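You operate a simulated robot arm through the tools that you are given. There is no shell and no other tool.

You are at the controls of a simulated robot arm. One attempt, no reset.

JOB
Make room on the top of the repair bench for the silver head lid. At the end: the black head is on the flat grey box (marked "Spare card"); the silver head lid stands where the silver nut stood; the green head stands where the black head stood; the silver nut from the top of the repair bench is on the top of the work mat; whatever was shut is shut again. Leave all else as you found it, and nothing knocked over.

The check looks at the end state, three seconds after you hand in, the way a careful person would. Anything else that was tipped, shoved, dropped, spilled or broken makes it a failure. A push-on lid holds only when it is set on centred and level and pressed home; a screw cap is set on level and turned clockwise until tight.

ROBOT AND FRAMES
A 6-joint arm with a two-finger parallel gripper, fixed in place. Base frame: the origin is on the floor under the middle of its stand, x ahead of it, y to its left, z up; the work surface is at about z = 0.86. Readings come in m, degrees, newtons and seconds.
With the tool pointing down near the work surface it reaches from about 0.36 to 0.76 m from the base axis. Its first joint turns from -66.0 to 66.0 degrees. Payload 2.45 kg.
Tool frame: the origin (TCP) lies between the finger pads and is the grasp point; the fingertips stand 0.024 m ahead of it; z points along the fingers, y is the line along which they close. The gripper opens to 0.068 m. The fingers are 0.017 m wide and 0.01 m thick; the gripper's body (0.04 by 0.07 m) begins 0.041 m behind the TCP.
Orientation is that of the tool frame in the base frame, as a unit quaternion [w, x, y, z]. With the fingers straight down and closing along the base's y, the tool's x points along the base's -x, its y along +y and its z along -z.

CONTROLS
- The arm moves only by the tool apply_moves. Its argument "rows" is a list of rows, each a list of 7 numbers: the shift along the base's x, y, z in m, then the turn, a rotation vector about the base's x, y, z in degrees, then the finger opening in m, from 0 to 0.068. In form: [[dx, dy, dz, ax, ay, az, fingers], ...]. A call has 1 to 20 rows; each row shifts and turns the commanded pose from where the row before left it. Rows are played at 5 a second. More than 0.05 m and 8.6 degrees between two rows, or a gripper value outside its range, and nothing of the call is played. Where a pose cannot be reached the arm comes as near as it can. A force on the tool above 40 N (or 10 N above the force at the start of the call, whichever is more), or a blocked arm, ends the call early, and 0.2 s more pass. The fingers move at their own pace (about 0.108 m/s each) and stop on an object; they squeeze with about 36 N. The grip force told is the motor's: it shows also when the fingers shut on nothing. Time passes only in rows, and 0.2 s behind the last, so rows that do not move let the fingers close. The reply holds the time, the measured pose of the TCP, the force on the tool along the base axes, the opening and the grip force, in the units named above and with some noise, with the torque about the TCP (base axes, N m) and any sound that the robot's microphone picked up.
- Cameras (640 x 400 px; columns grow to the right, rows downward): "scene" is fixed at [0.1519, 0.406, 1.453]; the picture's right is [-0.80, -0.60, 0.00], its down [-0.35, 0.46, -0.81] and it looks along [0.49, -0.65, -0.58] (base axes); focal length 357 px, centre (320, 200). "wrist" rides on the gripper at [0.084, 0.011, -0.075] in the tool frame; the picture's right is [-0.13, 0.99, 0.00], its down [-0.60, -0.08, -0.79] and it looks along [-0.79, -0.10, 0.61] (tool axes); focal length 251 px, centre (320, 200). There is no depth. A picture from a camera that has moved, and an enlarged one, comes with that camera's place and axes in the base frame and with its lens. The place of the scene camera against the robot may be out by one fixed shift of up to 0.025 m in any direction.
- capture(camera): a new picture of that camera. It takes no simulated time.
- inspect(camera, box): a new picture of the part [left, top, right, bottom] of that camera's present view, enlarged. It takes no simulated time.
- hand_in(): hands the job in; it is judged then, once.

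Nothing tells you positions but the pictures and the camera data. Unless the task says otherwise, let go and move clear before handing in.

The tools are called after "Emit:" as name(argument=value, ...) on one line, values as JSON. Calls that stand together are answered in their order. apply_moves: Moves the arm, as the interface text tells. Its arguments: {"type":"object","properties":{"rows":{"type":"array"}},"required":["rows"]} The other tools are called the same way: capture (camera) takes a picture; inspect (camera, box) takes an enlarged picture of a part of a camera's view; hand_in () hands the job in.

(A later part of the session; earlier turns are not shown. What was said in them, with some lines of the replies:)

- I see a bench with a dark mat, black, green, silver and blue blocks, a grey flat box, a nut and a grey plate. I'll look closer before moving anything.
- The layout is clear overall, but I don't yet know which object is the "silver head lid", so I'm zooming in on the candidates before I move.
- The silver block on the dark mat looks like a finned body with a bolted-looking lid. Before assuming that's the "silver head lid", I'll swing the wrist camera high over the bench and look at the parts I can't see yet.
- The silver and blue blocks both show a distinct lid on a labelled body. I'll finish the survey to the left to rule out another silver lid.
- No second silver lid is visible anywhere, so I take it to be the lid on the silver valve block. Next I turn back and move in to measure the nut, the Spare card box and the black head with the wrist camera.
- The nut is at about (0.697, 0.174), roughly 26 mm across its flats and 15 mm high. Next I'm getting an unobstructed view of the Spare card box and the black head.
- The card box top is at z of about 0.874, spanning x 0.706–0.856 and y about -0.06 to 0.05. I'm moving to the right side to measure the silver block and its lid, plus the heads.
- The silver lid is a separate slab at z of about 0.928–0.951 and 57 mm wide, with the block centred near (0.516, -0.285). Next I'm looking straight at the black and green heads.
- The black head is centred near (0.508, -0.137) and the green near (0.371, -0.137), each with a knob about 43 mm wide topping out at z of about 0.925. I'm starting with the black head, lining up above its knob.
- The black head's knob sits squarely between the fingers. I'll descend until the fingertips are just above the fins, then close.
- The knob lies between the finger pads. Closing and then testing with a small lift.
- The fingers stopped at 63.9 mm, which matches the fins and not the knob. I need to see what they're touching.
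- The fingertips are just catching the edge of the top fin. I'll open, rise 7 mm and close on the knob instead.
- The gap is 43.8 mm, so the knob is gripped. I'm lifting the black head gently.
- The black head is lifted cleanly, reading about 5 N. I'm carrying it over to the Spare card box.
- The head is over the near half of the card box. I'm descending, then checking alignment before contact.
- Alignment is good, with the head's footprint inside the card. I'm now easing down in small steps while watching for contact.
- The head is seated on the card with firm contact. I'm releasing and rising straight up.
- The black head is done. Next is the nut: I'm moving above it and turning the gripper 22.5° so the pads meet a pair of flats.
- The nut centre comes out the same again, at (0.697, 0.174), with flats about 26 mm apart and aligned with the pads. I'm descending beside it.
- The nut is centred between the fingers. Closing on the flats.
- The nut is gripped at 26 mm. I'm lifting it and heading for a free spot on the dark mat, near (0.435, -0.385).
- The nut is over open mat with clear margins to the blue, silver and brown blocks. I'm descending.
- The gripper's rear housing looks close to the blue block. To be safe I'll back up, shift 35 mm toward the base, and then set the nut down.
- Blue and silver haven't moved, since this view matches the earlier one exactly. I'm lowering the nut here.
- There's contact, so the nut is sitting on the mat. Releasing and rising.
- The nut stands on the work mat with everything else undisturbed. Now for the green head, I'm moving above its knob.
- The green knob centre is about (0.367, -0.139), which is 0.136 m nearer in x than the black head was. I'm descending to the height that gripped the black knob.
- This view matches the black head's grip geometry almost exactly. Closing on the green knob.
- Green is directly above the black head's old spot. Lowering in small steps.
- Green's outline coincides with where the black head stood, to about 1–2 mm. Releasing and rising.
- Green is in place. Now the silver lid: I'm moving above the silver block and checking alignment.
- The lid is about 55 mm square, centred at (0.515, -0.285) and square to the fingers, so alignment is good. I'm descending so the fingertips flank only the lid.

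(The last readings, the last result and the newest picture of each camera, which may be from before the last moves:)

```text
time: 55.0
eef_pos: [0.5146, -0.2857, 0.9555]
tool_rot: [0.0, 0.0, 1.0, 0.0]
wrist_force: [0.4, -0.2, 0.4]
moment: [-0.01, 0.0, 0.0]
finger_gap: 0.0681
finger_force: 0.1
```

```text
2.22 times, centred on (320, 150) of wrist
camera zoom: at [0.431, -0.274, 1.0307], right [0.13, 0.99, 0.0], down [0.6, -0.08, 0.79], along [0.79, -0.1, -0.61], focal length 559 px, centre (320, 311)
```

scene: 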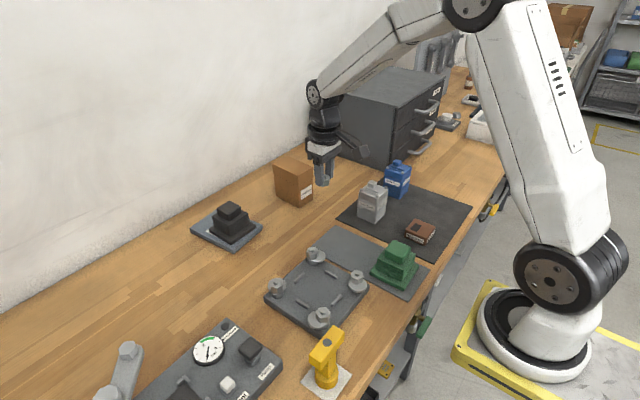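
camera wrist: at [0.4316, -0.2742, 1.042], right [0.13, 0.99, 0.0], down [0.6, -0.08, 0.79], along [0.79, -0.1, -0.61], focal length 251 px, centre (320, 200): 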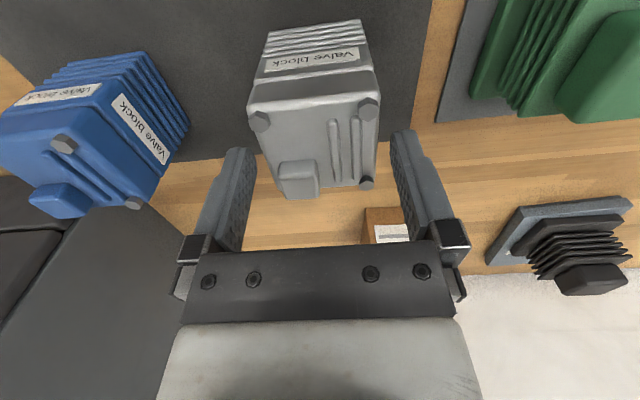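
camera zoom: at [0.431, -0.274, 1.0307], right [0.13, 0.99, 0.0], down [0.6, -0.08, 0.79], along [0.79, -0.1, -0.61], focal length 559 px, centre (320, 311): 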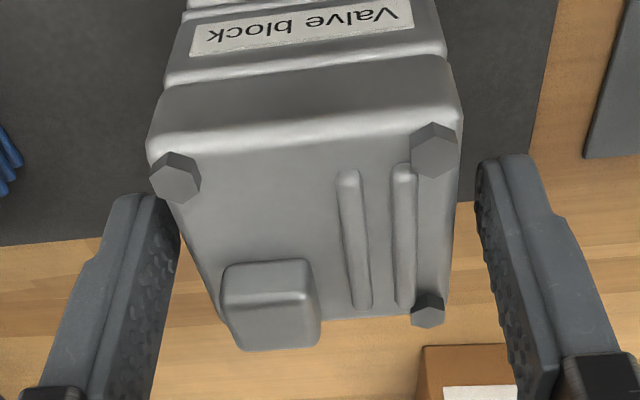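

The fingertips sit about mid-height on the lid, above the groove to the body. Closing on the lid.

Emit:
apply_moves(rows=[[0, 0, -0.0005, 0, 0, 0, 0.064], [0, 0, 0, 0, 0, 0, 0.06], [0, 0, 0, 0, 0, 0, 0.056], [0, 0, 0, 0, 0, 0, 0.05], [0, 0, 0, 0, 0, 0, 0.05]])

Emit:
inspect(camera="scene", box=[345, 175, 405, 225])

Emit:
inspect(camera="wrist", box=[220, 60, 420, 240])

```text
time: 56.2
eef_pos: [0.5151, -0.2848, 0.9547]
tool_rot: [-0.001, 0.0, 1.0, -0.001]
wrist_force: [-0.9, 0.6, 0.3]
moment: [0.05, -0.03, 0.02]
finger_gap: 0.057
finger_force: 36.5
```

```text
8.00 times, centred on (375, 200) of scene
camera zoom: at [0.1519, 0.406, 1.453], right [-0.8, -0.6, 0.0], down [-0.35, 0.46, -0.81], along [0.49, -0.65, -0.58], focal length 2856 px, centre (-120, 200)
```

zoom: 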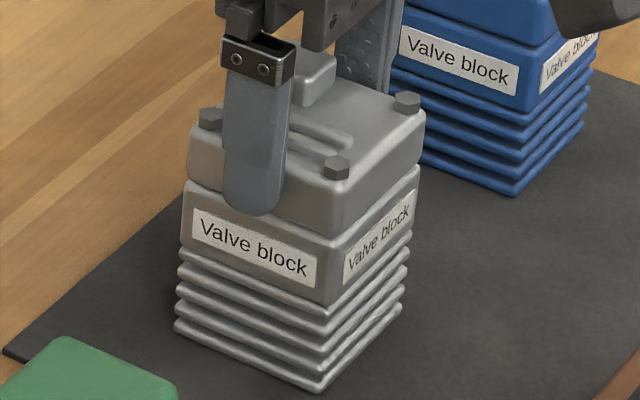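

```text
2.22 times, centred on (320, 150) of wrist
camera zoom: at [0.4316, -0.2743, 1.03], right [0.13, 0.99, 0.0], down [0.6, -0.08, 0.79], along [0.79, -0.1, -0.61], focal length 559 px, centre (320, 311)
```

zoom: 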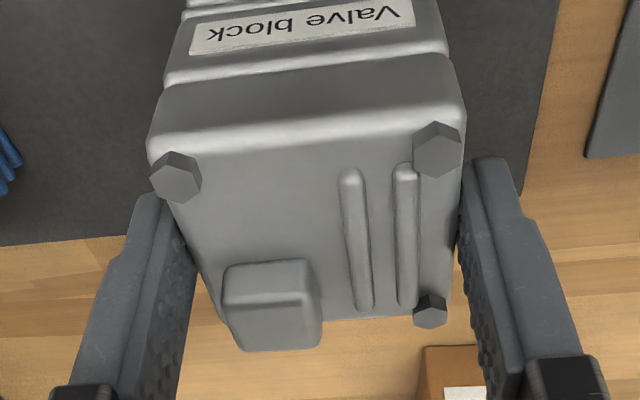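

The lid is gripped at 57 mm with the fingertips above the groove. I'm pulling up very gently and watching the force and whether the body follows.

Emit:
apply_moves(rows=[[0, 0, 0.002, 0, 0, 0, 0.05], [0, 0, 0.002, 0, 0, 0, 0.05], [0, 0, 0, 0, 0, 0, 0.05]])

Emit:
inspect(camera="scene", box=[345, 175, 405, 225])

```text
time: 57.0
eef_pos: [0.5151, -0.2848, 0.9594]
tool_rot: [0.0, 0.0, 1.0, 0.0]
wrist_force: [0.4, 0.6, -1.7]
moment: [-0.02, -0.01, -0.01]
finger_gap: 0.0574
finger_force: 36.0
```

```text
8.00 times, centred on (375, 200) of scene
camera zoom: at [0.1519, 0.406, 1.453], right [-0.8, -0.6, 0.0], down [-0.35, 0.46, -0.81], along [0.49, -0.65, -0.58], focal length 2856 px, centre (-120, 200)
```

zoom: 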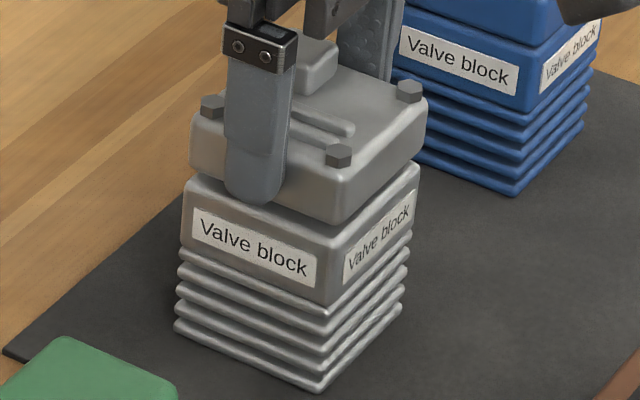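

The lid separates cleanly while the body stays put. I'm continuing straight up.

Emit:
apply_moves(rows=[[0, 0, 0.003, 0, 0, 0, 0.05], [0, 0, 0.005, 0, 0, 0, 0.05], [0, 0, 0.008, 0, 0, 0, 0.05], [0, 0, 0.012, 0, 0, 0, 0.05], [0, 0, 0.02, 0, 0, 0, 0.05], [0, 0, 0.025, 0, 0, 0, 0.05], [0, 0, 0.025, 0, 0, 0, 0.05], [0, 0, 0, 0, 0, 0, 0.05]])

Emit:
inspect(camera="scene", box=[330, 140, 430, 230])

Emit:
capture(camera="wrist")

```text
time: 58.8
eef_pos: [0.5127, -0.2858, 1.059]
tool_rot: [0.0, 0.0, 1.0, 0.0]
wrist_force: [-1.1, -0.6, -1.3]
moment: [-0.01, 0.0, -0.02]
finger_gap: 0.0571
finger_force: 36.2
```

```text
4.44 times, centred on (380, 185) of scene
camera zoom: at [0.1519, 0.406, 1.453], right [-0.8, -0.6, 0.0], down [-0.35, 0.46, -0.81], along [0.49, -0.65, -0.58], focal length 1587 px, centre (53, 267)
```

zoom: 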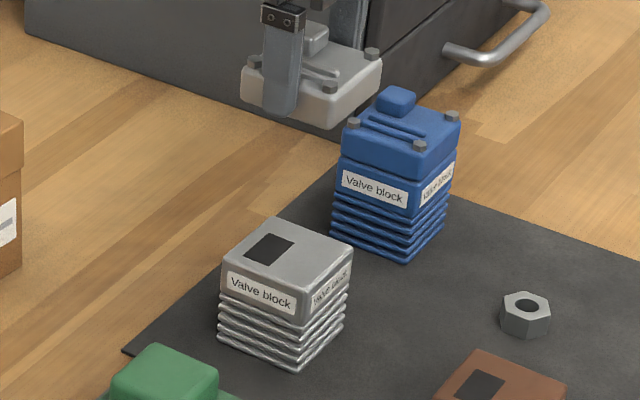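

```text
taken
camera wrist: at [0.4292, -0.2751, 1.1344], right [0.13, 0.99, 0.0], down [0.6, -0.08, 0.79], along [0.79, -0.1, -0.61], focal length 251 px, centre (320, 200)
```

wrist: 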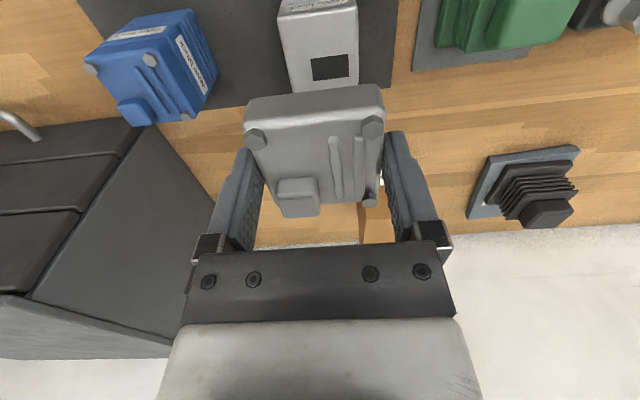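

The lid is off, and the silver body stands undisturbed with its flat top and port showing. I'm carrying the lid level to the nut's old spot at (0.697, 0.1735).

Emit:
apply_moves(rows=[[0.008, 0.02, 0, 0, 0, 0, 0.05], [0.01536, 0.0383, 0, 0, 0, 0, 0.05], [0.01536, 0.0383, 0, 0, 0, 0, 0.05], [0.01536, 0.0383, 0, 0, 0, 0, 0.05], [0.01536, 0.0383, 0, 0, 0, 0, 0.05], [0.01536, 0.0383, 0, 0, 0, 0, 0.05], [0.01536, 0.0383, 0, 0, 0, 0, 0.05], [0.01536, 0.0383, 0, 0, 0, 0, 0.05], [0.01536, 0.0383, 0, 0, 0, 0, 0.05], [0.01536, 0.0383, 0, 0, 0, 0, 0.05], [0.01536, 0.0383, 0, 0, 0, 0, 0.05], [0.01536, 0.0383, 0, 0, 0, 0, 0.05], [0.007, 0.018, 0, 0, 0, 0, 0.05], [0, 0, 0, 0, 0, 0, 0.05]])

Emit:
capture(camera="scene")

Emit:
capture(camera="wrist")

```text
time: 61.8
eef_pos: [0.6998, 0.1753, 1.0587]
tool_rot: [0.0, 0.0, 1.0, 0.0]
wrist_force: [-0.8, 0.0, -1.9]
moment: [-0.01, 0.01, -0.03]
finger_gap: 0.0574
finger_force: 36.2
```

```text
taken
```

scene: 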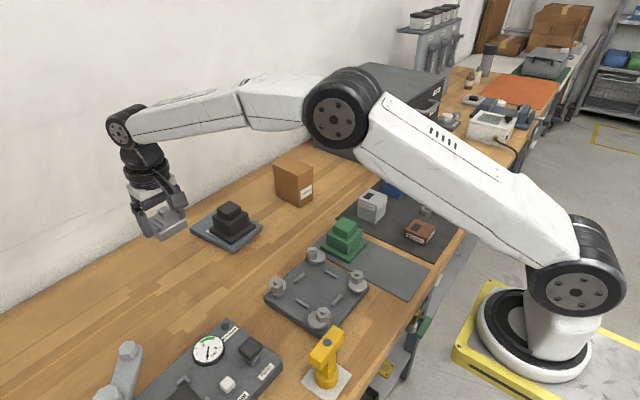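

```text
taken
camera wrist: at [0.6174, 0.1856, 1.1339], right [0.13, 0.99, 0.0], down [0.6, -0.08, 0.79], along [0.79, -0.1, -0.61], focal length 251 px, centre (320, 200)
```

wrist: 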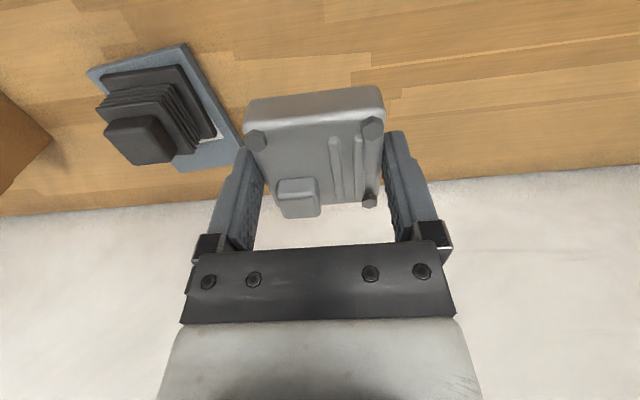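

Emit:
apply_moves(rows=[[-0.0015, -0.0008, -0.02, 0, 0, 0, 0.05], [-0.0015, -0.0007, -0.03, 0, 0, 0, 0.05], [0, 0, -0.035, 0, 0, 0, 0.05], [0, 0, -0.03, 0, 0, 0, 0.05], [0, 0, -0.02, 0, 0, 0, 0.05], [0, 0, -0.012, 0, 0, 0, 0.05], [0, 0, -0.005, 0, 0, 0, 0.05], [0, 0, 0, 0, 0, 0, 0.05]])

Emit:
inspect(camera="scene", box=[140, 230, 240, 310])

```text
time: 63.6
eef_pos: [0.697, 0.1741, 0.9047]
tool_rot: [0.0, 0.0, 1.0, 0.0]
wrist_force: [0.1, -0.1, -1.6]
moment: [0.0, 0.01, -0.02]
finger_gap: 0.0572
finger_force: 36.0
```

```text
5.00 times, centred on (190, 270) of scene
camera zoom: at [0.1519, 0.406, 1.453], right [-0.8, -0.6, 0.0], down [-0.35, 0.46, -0.81], along [0.49, -0.65, -0.58], focal length 1785 px, centre (970, -150)
```

zoom: 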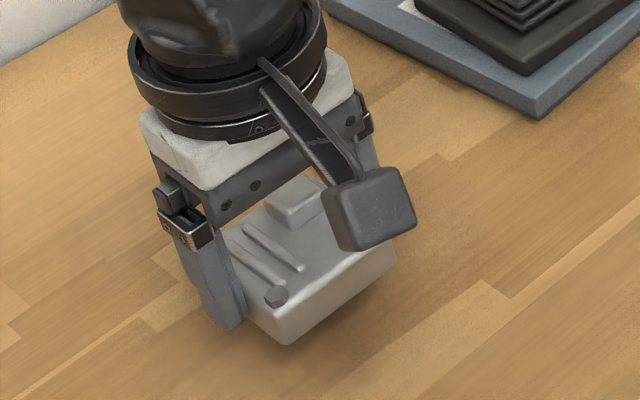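

The lid hovers about 1 cm above the bench at the nut's spot. I'm easing it down to contact.

Emit:
apply_moves(rows=[[0, 0, -0.004, 0, 0, 0, 0.05], [0, 0, -0.003, 0, 0, 0, 0.05], [0, 0, -0.002, 0, 0, 0, 0.05], [0, 0, 0, 0, 0, 0, 0.05]])

```text
time: 64.6
eef_pos: [0.6958, 0.1729, 0.8962]
tool_rot: [-0.001, 0.0, 1.0, 0.0]
wrist_force: [0.4, 0.3, -0.1]
moment: [0.02, -0.02, 0.01]
finger_gap: 0.0574
finger_force: 35.6
```

Emit:
apply_moves(rows=[[0, 0, -0.0015, 0, 0, 0, 0.05], [0, 0, 0, 0, 0, 0, 0.05]])

```text
time: 65.2
eef_pos: [0.6965, 0.173, 0.8942]
tool_rot: [0.0, 0.0, 1.0, -0.001]
wrist_force: [-0.7, 0.0, -1.9]
moment: [0.0, 0.0, 0.0]
finger_gap: 0.0573
finger_force: 36.7
```

Emit:
apply_moves(rows=[[0, 0, -0.0015, 0, 0, 0, 0.05], [0, 0, 0, 0, 0, 0, 0.05]])

```text
time: 65.8
eef_pos: [0.6965, 0.173, 0.8922]
tool_rot: [0.0, 0.0, 1.0, 0.0]
wrist_force: [0.2, -0.7, -0.9]
moment: [0.0, 0.02, 0.0]
finger_gap: 0.0572
finger_force: 36.0
```

Emit:
apply_moves(rows=[[0, 0, -0.0015, 0, 0, 0, 0.05], [0, 0, 0, 0, 0, 0, 0.05]])

Emit:
inspect(camera="scene", box=[150, 250, 230, 310])

```text
time: 66.4
eef_pos: [0.696, 0.1727, 0.8904]
tool_rot: [0.0, 0.0, 1.0, 0.0]
wrist_force: [-0.3, -0.2, -1.1]
moment: [-0.01, -0.05, -0.03]
finger_gap: 0.0572
finger_force: 35.9
```

```text
6.67 times, centred on (190, 280) of scene
camera zoom: at [0.1519, 0.406, 1.453], right [-0.8, -0.6, 0.0], down [-0.35, 0.46, -0.81], along [0.49, -0.65, -0.58], focal length 2380 px, centre (1187, -333)
```

zoom: 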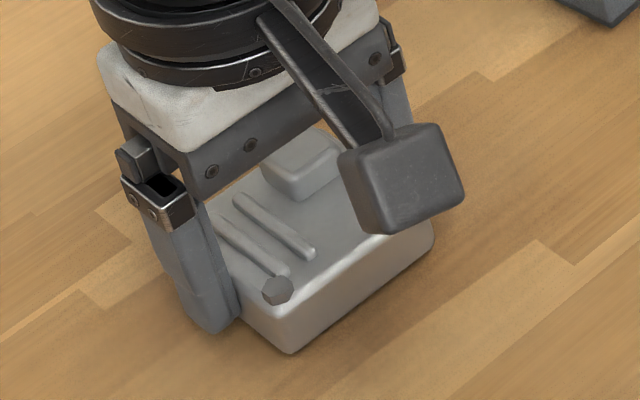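

Emit:
apply_moves(rows=[[0, 0, -0.0012, 0, 0, 0, 0.05], [0, 0, 0, 0, 0, 0, 0.05]])

```text
time: 67.0
eef_pos: [0.6957, 0.1716, 0.89]
tool_rot: [0.0, 0.0, 1.0, -0.001]
wrist_force: [0.3, 0.3, -1.1]
moment: [-0.02, -0.02, 0.01]
finger_gap: 0.0575
finger_force: 36.2
```

Emit:
apply_moves(rows=[[0, 0, -0.0012, 0, 0, 0, 0.05], [0, 0, 0, 0, 0, 0, 0.05]])

```text
time: 67.6
eef_pos: [0.6959, 0.1717, 0.8889]
tool_rot: [0.001, 0.0, 1.0, 0.0]
wrist_force: [-1.4, -1.6, 5.4]
moment: [-0.06, 0.24, 0.06]
finger_gap: 0.0574
finger_force: 35.2
```

There's contact, so the lid is down on the bench. Releasing and rising straight up.

Emit:
apply_moves(rows=[[0, 0, 0, 0, 0, 0, 0.062], [0, 0, 0, 0, 0, 0, 0.068], [0, 0, 0, 0, 0, 0, 0.068], [0, 0, 0.01, 0, 0, 0, 0.068], [0, 0, 0.02, 0, 0, 0, 0.068], [0, 0, 0.03, 0, 0, 0, 0.068], [0, 0, 0.04, 0, 0, 0, 0.068], [-0.01, 0, 0.03, 0, 0, 0, 0.068]])

Emit:
capture(camera="wrist")

Emit:
inspect(camera="scene", box=[140, 230, 240, 310])

```text
time: 69.4
eef_pos: [0.69, 0.1718, 1.0169]
tool_rot: [0.0, 0.0, 1.0, 0.0]
wrist_force: [-0.1, -0.4, -0.4]
moment: [0.01, -0.02, -0.02]
finger_gap: 0.0681
finger_force: 0.1
```

```text
taken
camera wrist: at [0.6057, 0.1823, 1.0927], right [0.13, 0.99, 0.0], down [0.6, -0.08, 0.79], along [0.79, -0.1, -0.61], focal length 251 px, centre (320, 200)
```

wrist: 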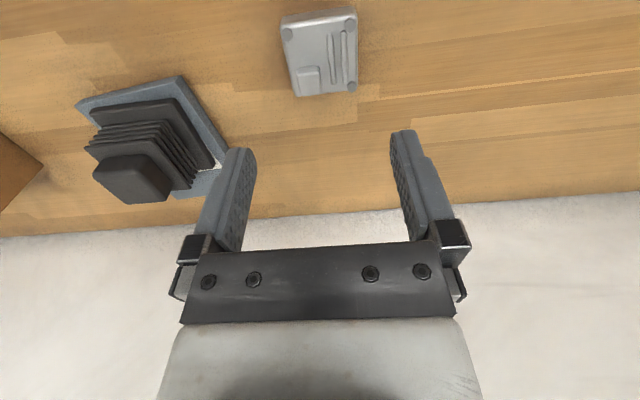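

```text
5.00 times, centred on (190, 270) of scene
camera zoom: at [0.1519, 0.406, 1.453], right [-0.8, -0.6, 0.0], down [-0.35, 0.46, -0.81], along [0.49, -0.65, -0.58], focal length 1785 px, centre (970, -150)
```

zoom: 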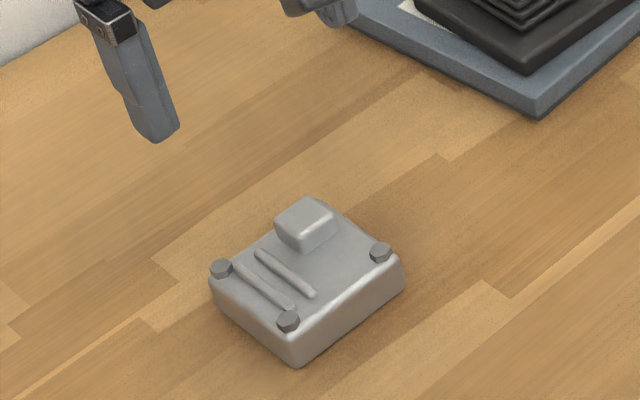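

The lid stands centred on the nut's old spot. I'm retreating to a clear pose and doing a final check of everything.

Emit:
apply_moves(rows=[[-0.03, -0.03, 0.02, 0, 0, 0, 0.068], [-0.04, -0.03, 0.02, 0, 0, 0, 0.068], [-0.04, -0.03, 0.02, 0, 0, 0, 0.068], [-0.04, -0.03, 0.02, 0, 0, 0, 0.068], [-0.04, -0.03, 0.005, 0, 0, 0, 0.068], [-0.04, -0.03, 0, 0, 0, 0, 0.068], [-0.02, -0.02, 0, 0, 0, 0, 0.068], [0, 0, 0, 0, 0, 0, 0.068]])

Emit:
capture(camera="scene")

Emit:
capture(camera="wrist")

Emit:
inspect(camera="scene", box=[160, 140, 480, 340])

Emit:
inspect(camera="scene", box=[340, 150, 460, 250])

```text
refused: row 2 steps farther than a row can; nothing moved
```

```text
taken
```

scene: 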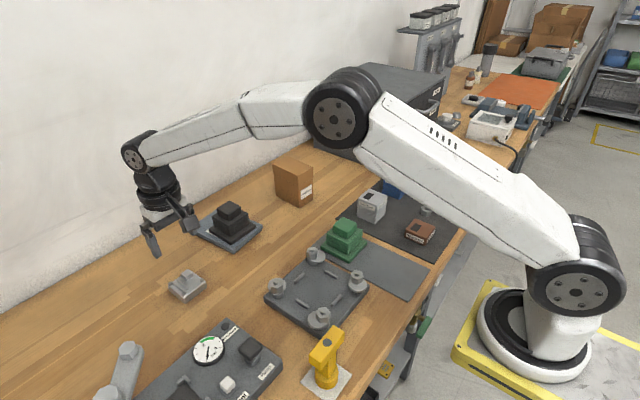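

```text
taken
camera wrist: at [0.6057, 0.1823, 1.0927], right [0.13, 0.99, 0.0], down [0.6, -0.08, 0.79], along [0.79, -0.1, -0.61], focal length 251 px, centre (320, 200)
```

wrist: 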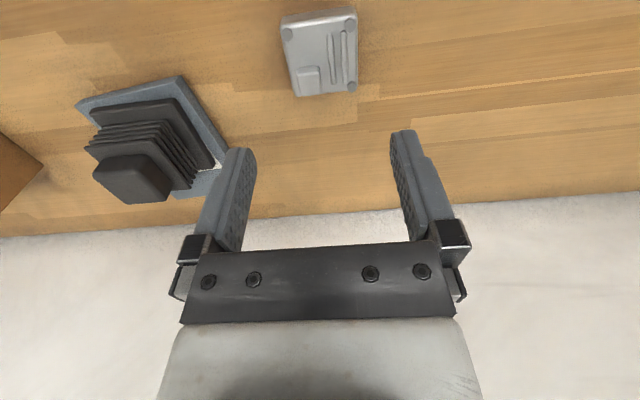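

```text
2.00 times, centred on (320, 240) of scene
camera zoom: at [0.1519, 0.406, 1.453], right [-0.8, -0.6, 0.0], down [-0.35, 0.46, -0.81], along [0.49, -0.65, -0.58], focal length 714 px, centre (320, 120)
```

zoom: 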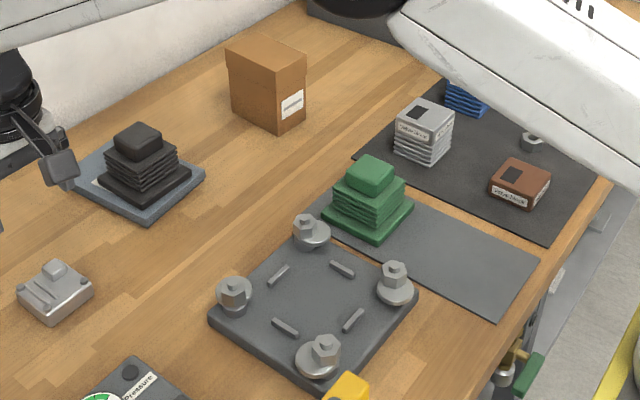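

```text
4.00 times, centred on (400, 200) of scene
camera zoom: at [0.1519, 0.406, 1.453], right [-0.8, -0.6, 0.0], down [-0.35, 0.46, -0.81], along [0.49, -0.65, -0.58], focal length 1428 px, centre (0, 200)
```

zoom: 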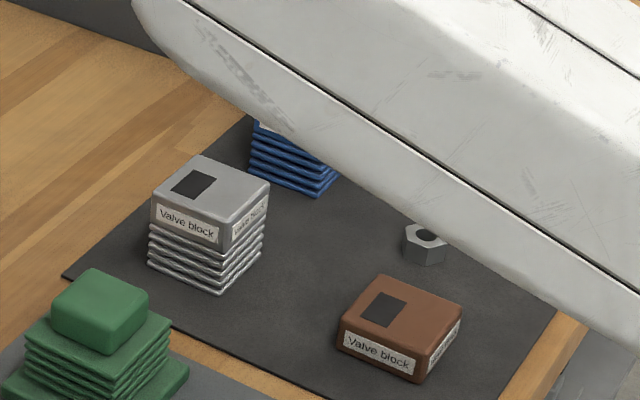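

That retreat was refused because one step was too long, and nothing moved. I'm reissuing it with shorter steps.

Emit:
apply_moves(rows=[[-0.01, 0, 0.03, 0, 0, 0, 0.068], [-0.03, -0.015, 0.02, 0, 0, 0, 0.068], [-0.035, -0.025, 0.01, 0, 0, 0, 0.068], [-0.035, -0.025, 0.01, 0, 0, 0, 0.068], [-0.035, -0.025, 0.01, 0, 0, 0, 0.068], [-0.035, -0.025, 0.005, 0, 0, 0, 0.068], [-0.035, -0.025, 0, 0, 0, 0, 0.068], [-0.03, -0.025, 0, 0, 0, 0, 0.068], [-0.01, -0.025, 0, 0, 0, 0, 0.068], [0, 0, 0, 0, 0, 0, 0.068]])

Emit:
capture(camera="scene")

Emit:
capture(camera="wrist")

Emit:
inspect(camera="scene", box=[340, 150, 460, 250])

Emit:
inspect(camera="scene", box=[150, 180, 290, 310])

```text
time: 71.6
eef_pos: [0.4329, -0.0203, 1.1042]
tool_rot: [0.0, 0.0, 1.0, 0.0]
wrist_force: [0.4, -0.4, 0.2]
moment: [0.0, 0.0, -0.02]
finger_gap: 0.0678
finger_force: 0.1
```

```text
taken
```

scene: 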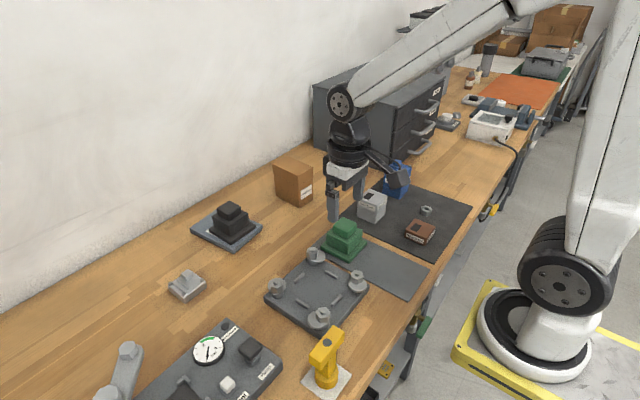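

```text
taken
camera wrist: at [0.3479, -0.0097, 1.1789], right [0.13, 0.99, 0.0], down [0.6, -0.08, 0.79], along [0.79, -0.1, -0.61], focal length 251 px, centre (320, 200)
```

wrist: 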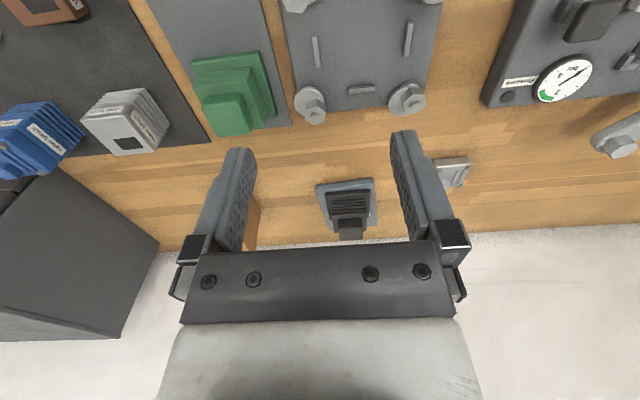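

```text
4.00 times, centred on (400, 200) of scene
camera zoom: at [0.1518, 0.406, 1.453], right [-0.8, -0.6, 0.0], down [-0.35, 0.46, -0.81], along [0.49, -0.65, -0.58], focal length 1428 px, centre (0, 200)
```

zoom: 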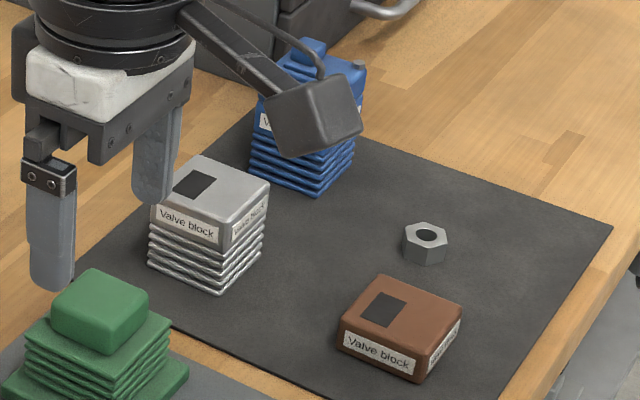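

```text
3.08 times, centred on (220, 245) of scene
camera zoom: at [0.1518, 0.406, 1.453], right [-0.8, -0.6, 0.0], down [-0.35, 0.46, -0.81], along [0.49, -0.65, -0.58], focal length 1098 px, centre (628, 62)
```

zoom: 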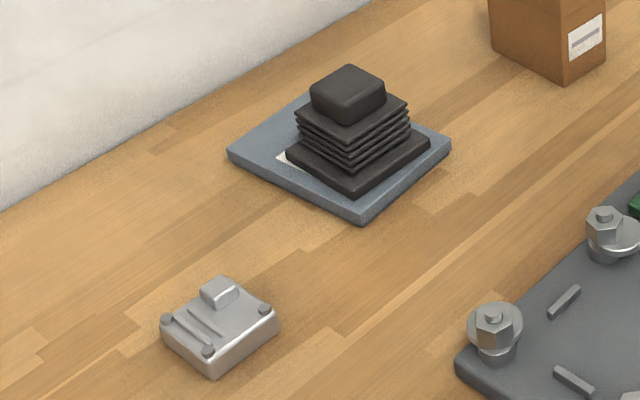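

All four items are where they should be: black head on the Spare card box, silver lid at the nut's old spot, green head at the black head's old spot, and the nut on the work mat. Nothing else has moved or tipped and the arm is clear, so I'm handing in.

Emit:
hand_in()

```text
The job is handed in.
```

I handed the job in with every requested move done. I don't have the check's verdict, only my final pictures.

- **Black head:** it sits on the flat grey "Spare card" box, fully inside its edges and toward the near side, since the box's centre is beyond the arm's stated reach.
- **Green head:** it stands where the black head stood, within about 2 mm judging by the before and after pictures.
- **Silver nut:** it stands on the dark mat, which I took to be the work mat, in open space between the blue and brown blocks.
- **Silver head lid:** it stands upright where the nut stood, within about 2 mm.

I took the "silver head lid" to be the lid on the silver valve block, because I saw no other silver lid on the bench. Moving it leaves that block open. I opened nothing else, so there was nothing to shut again.

In the final pictures nothing else looked moved or tipped. The arm had let go and was clear of everything.
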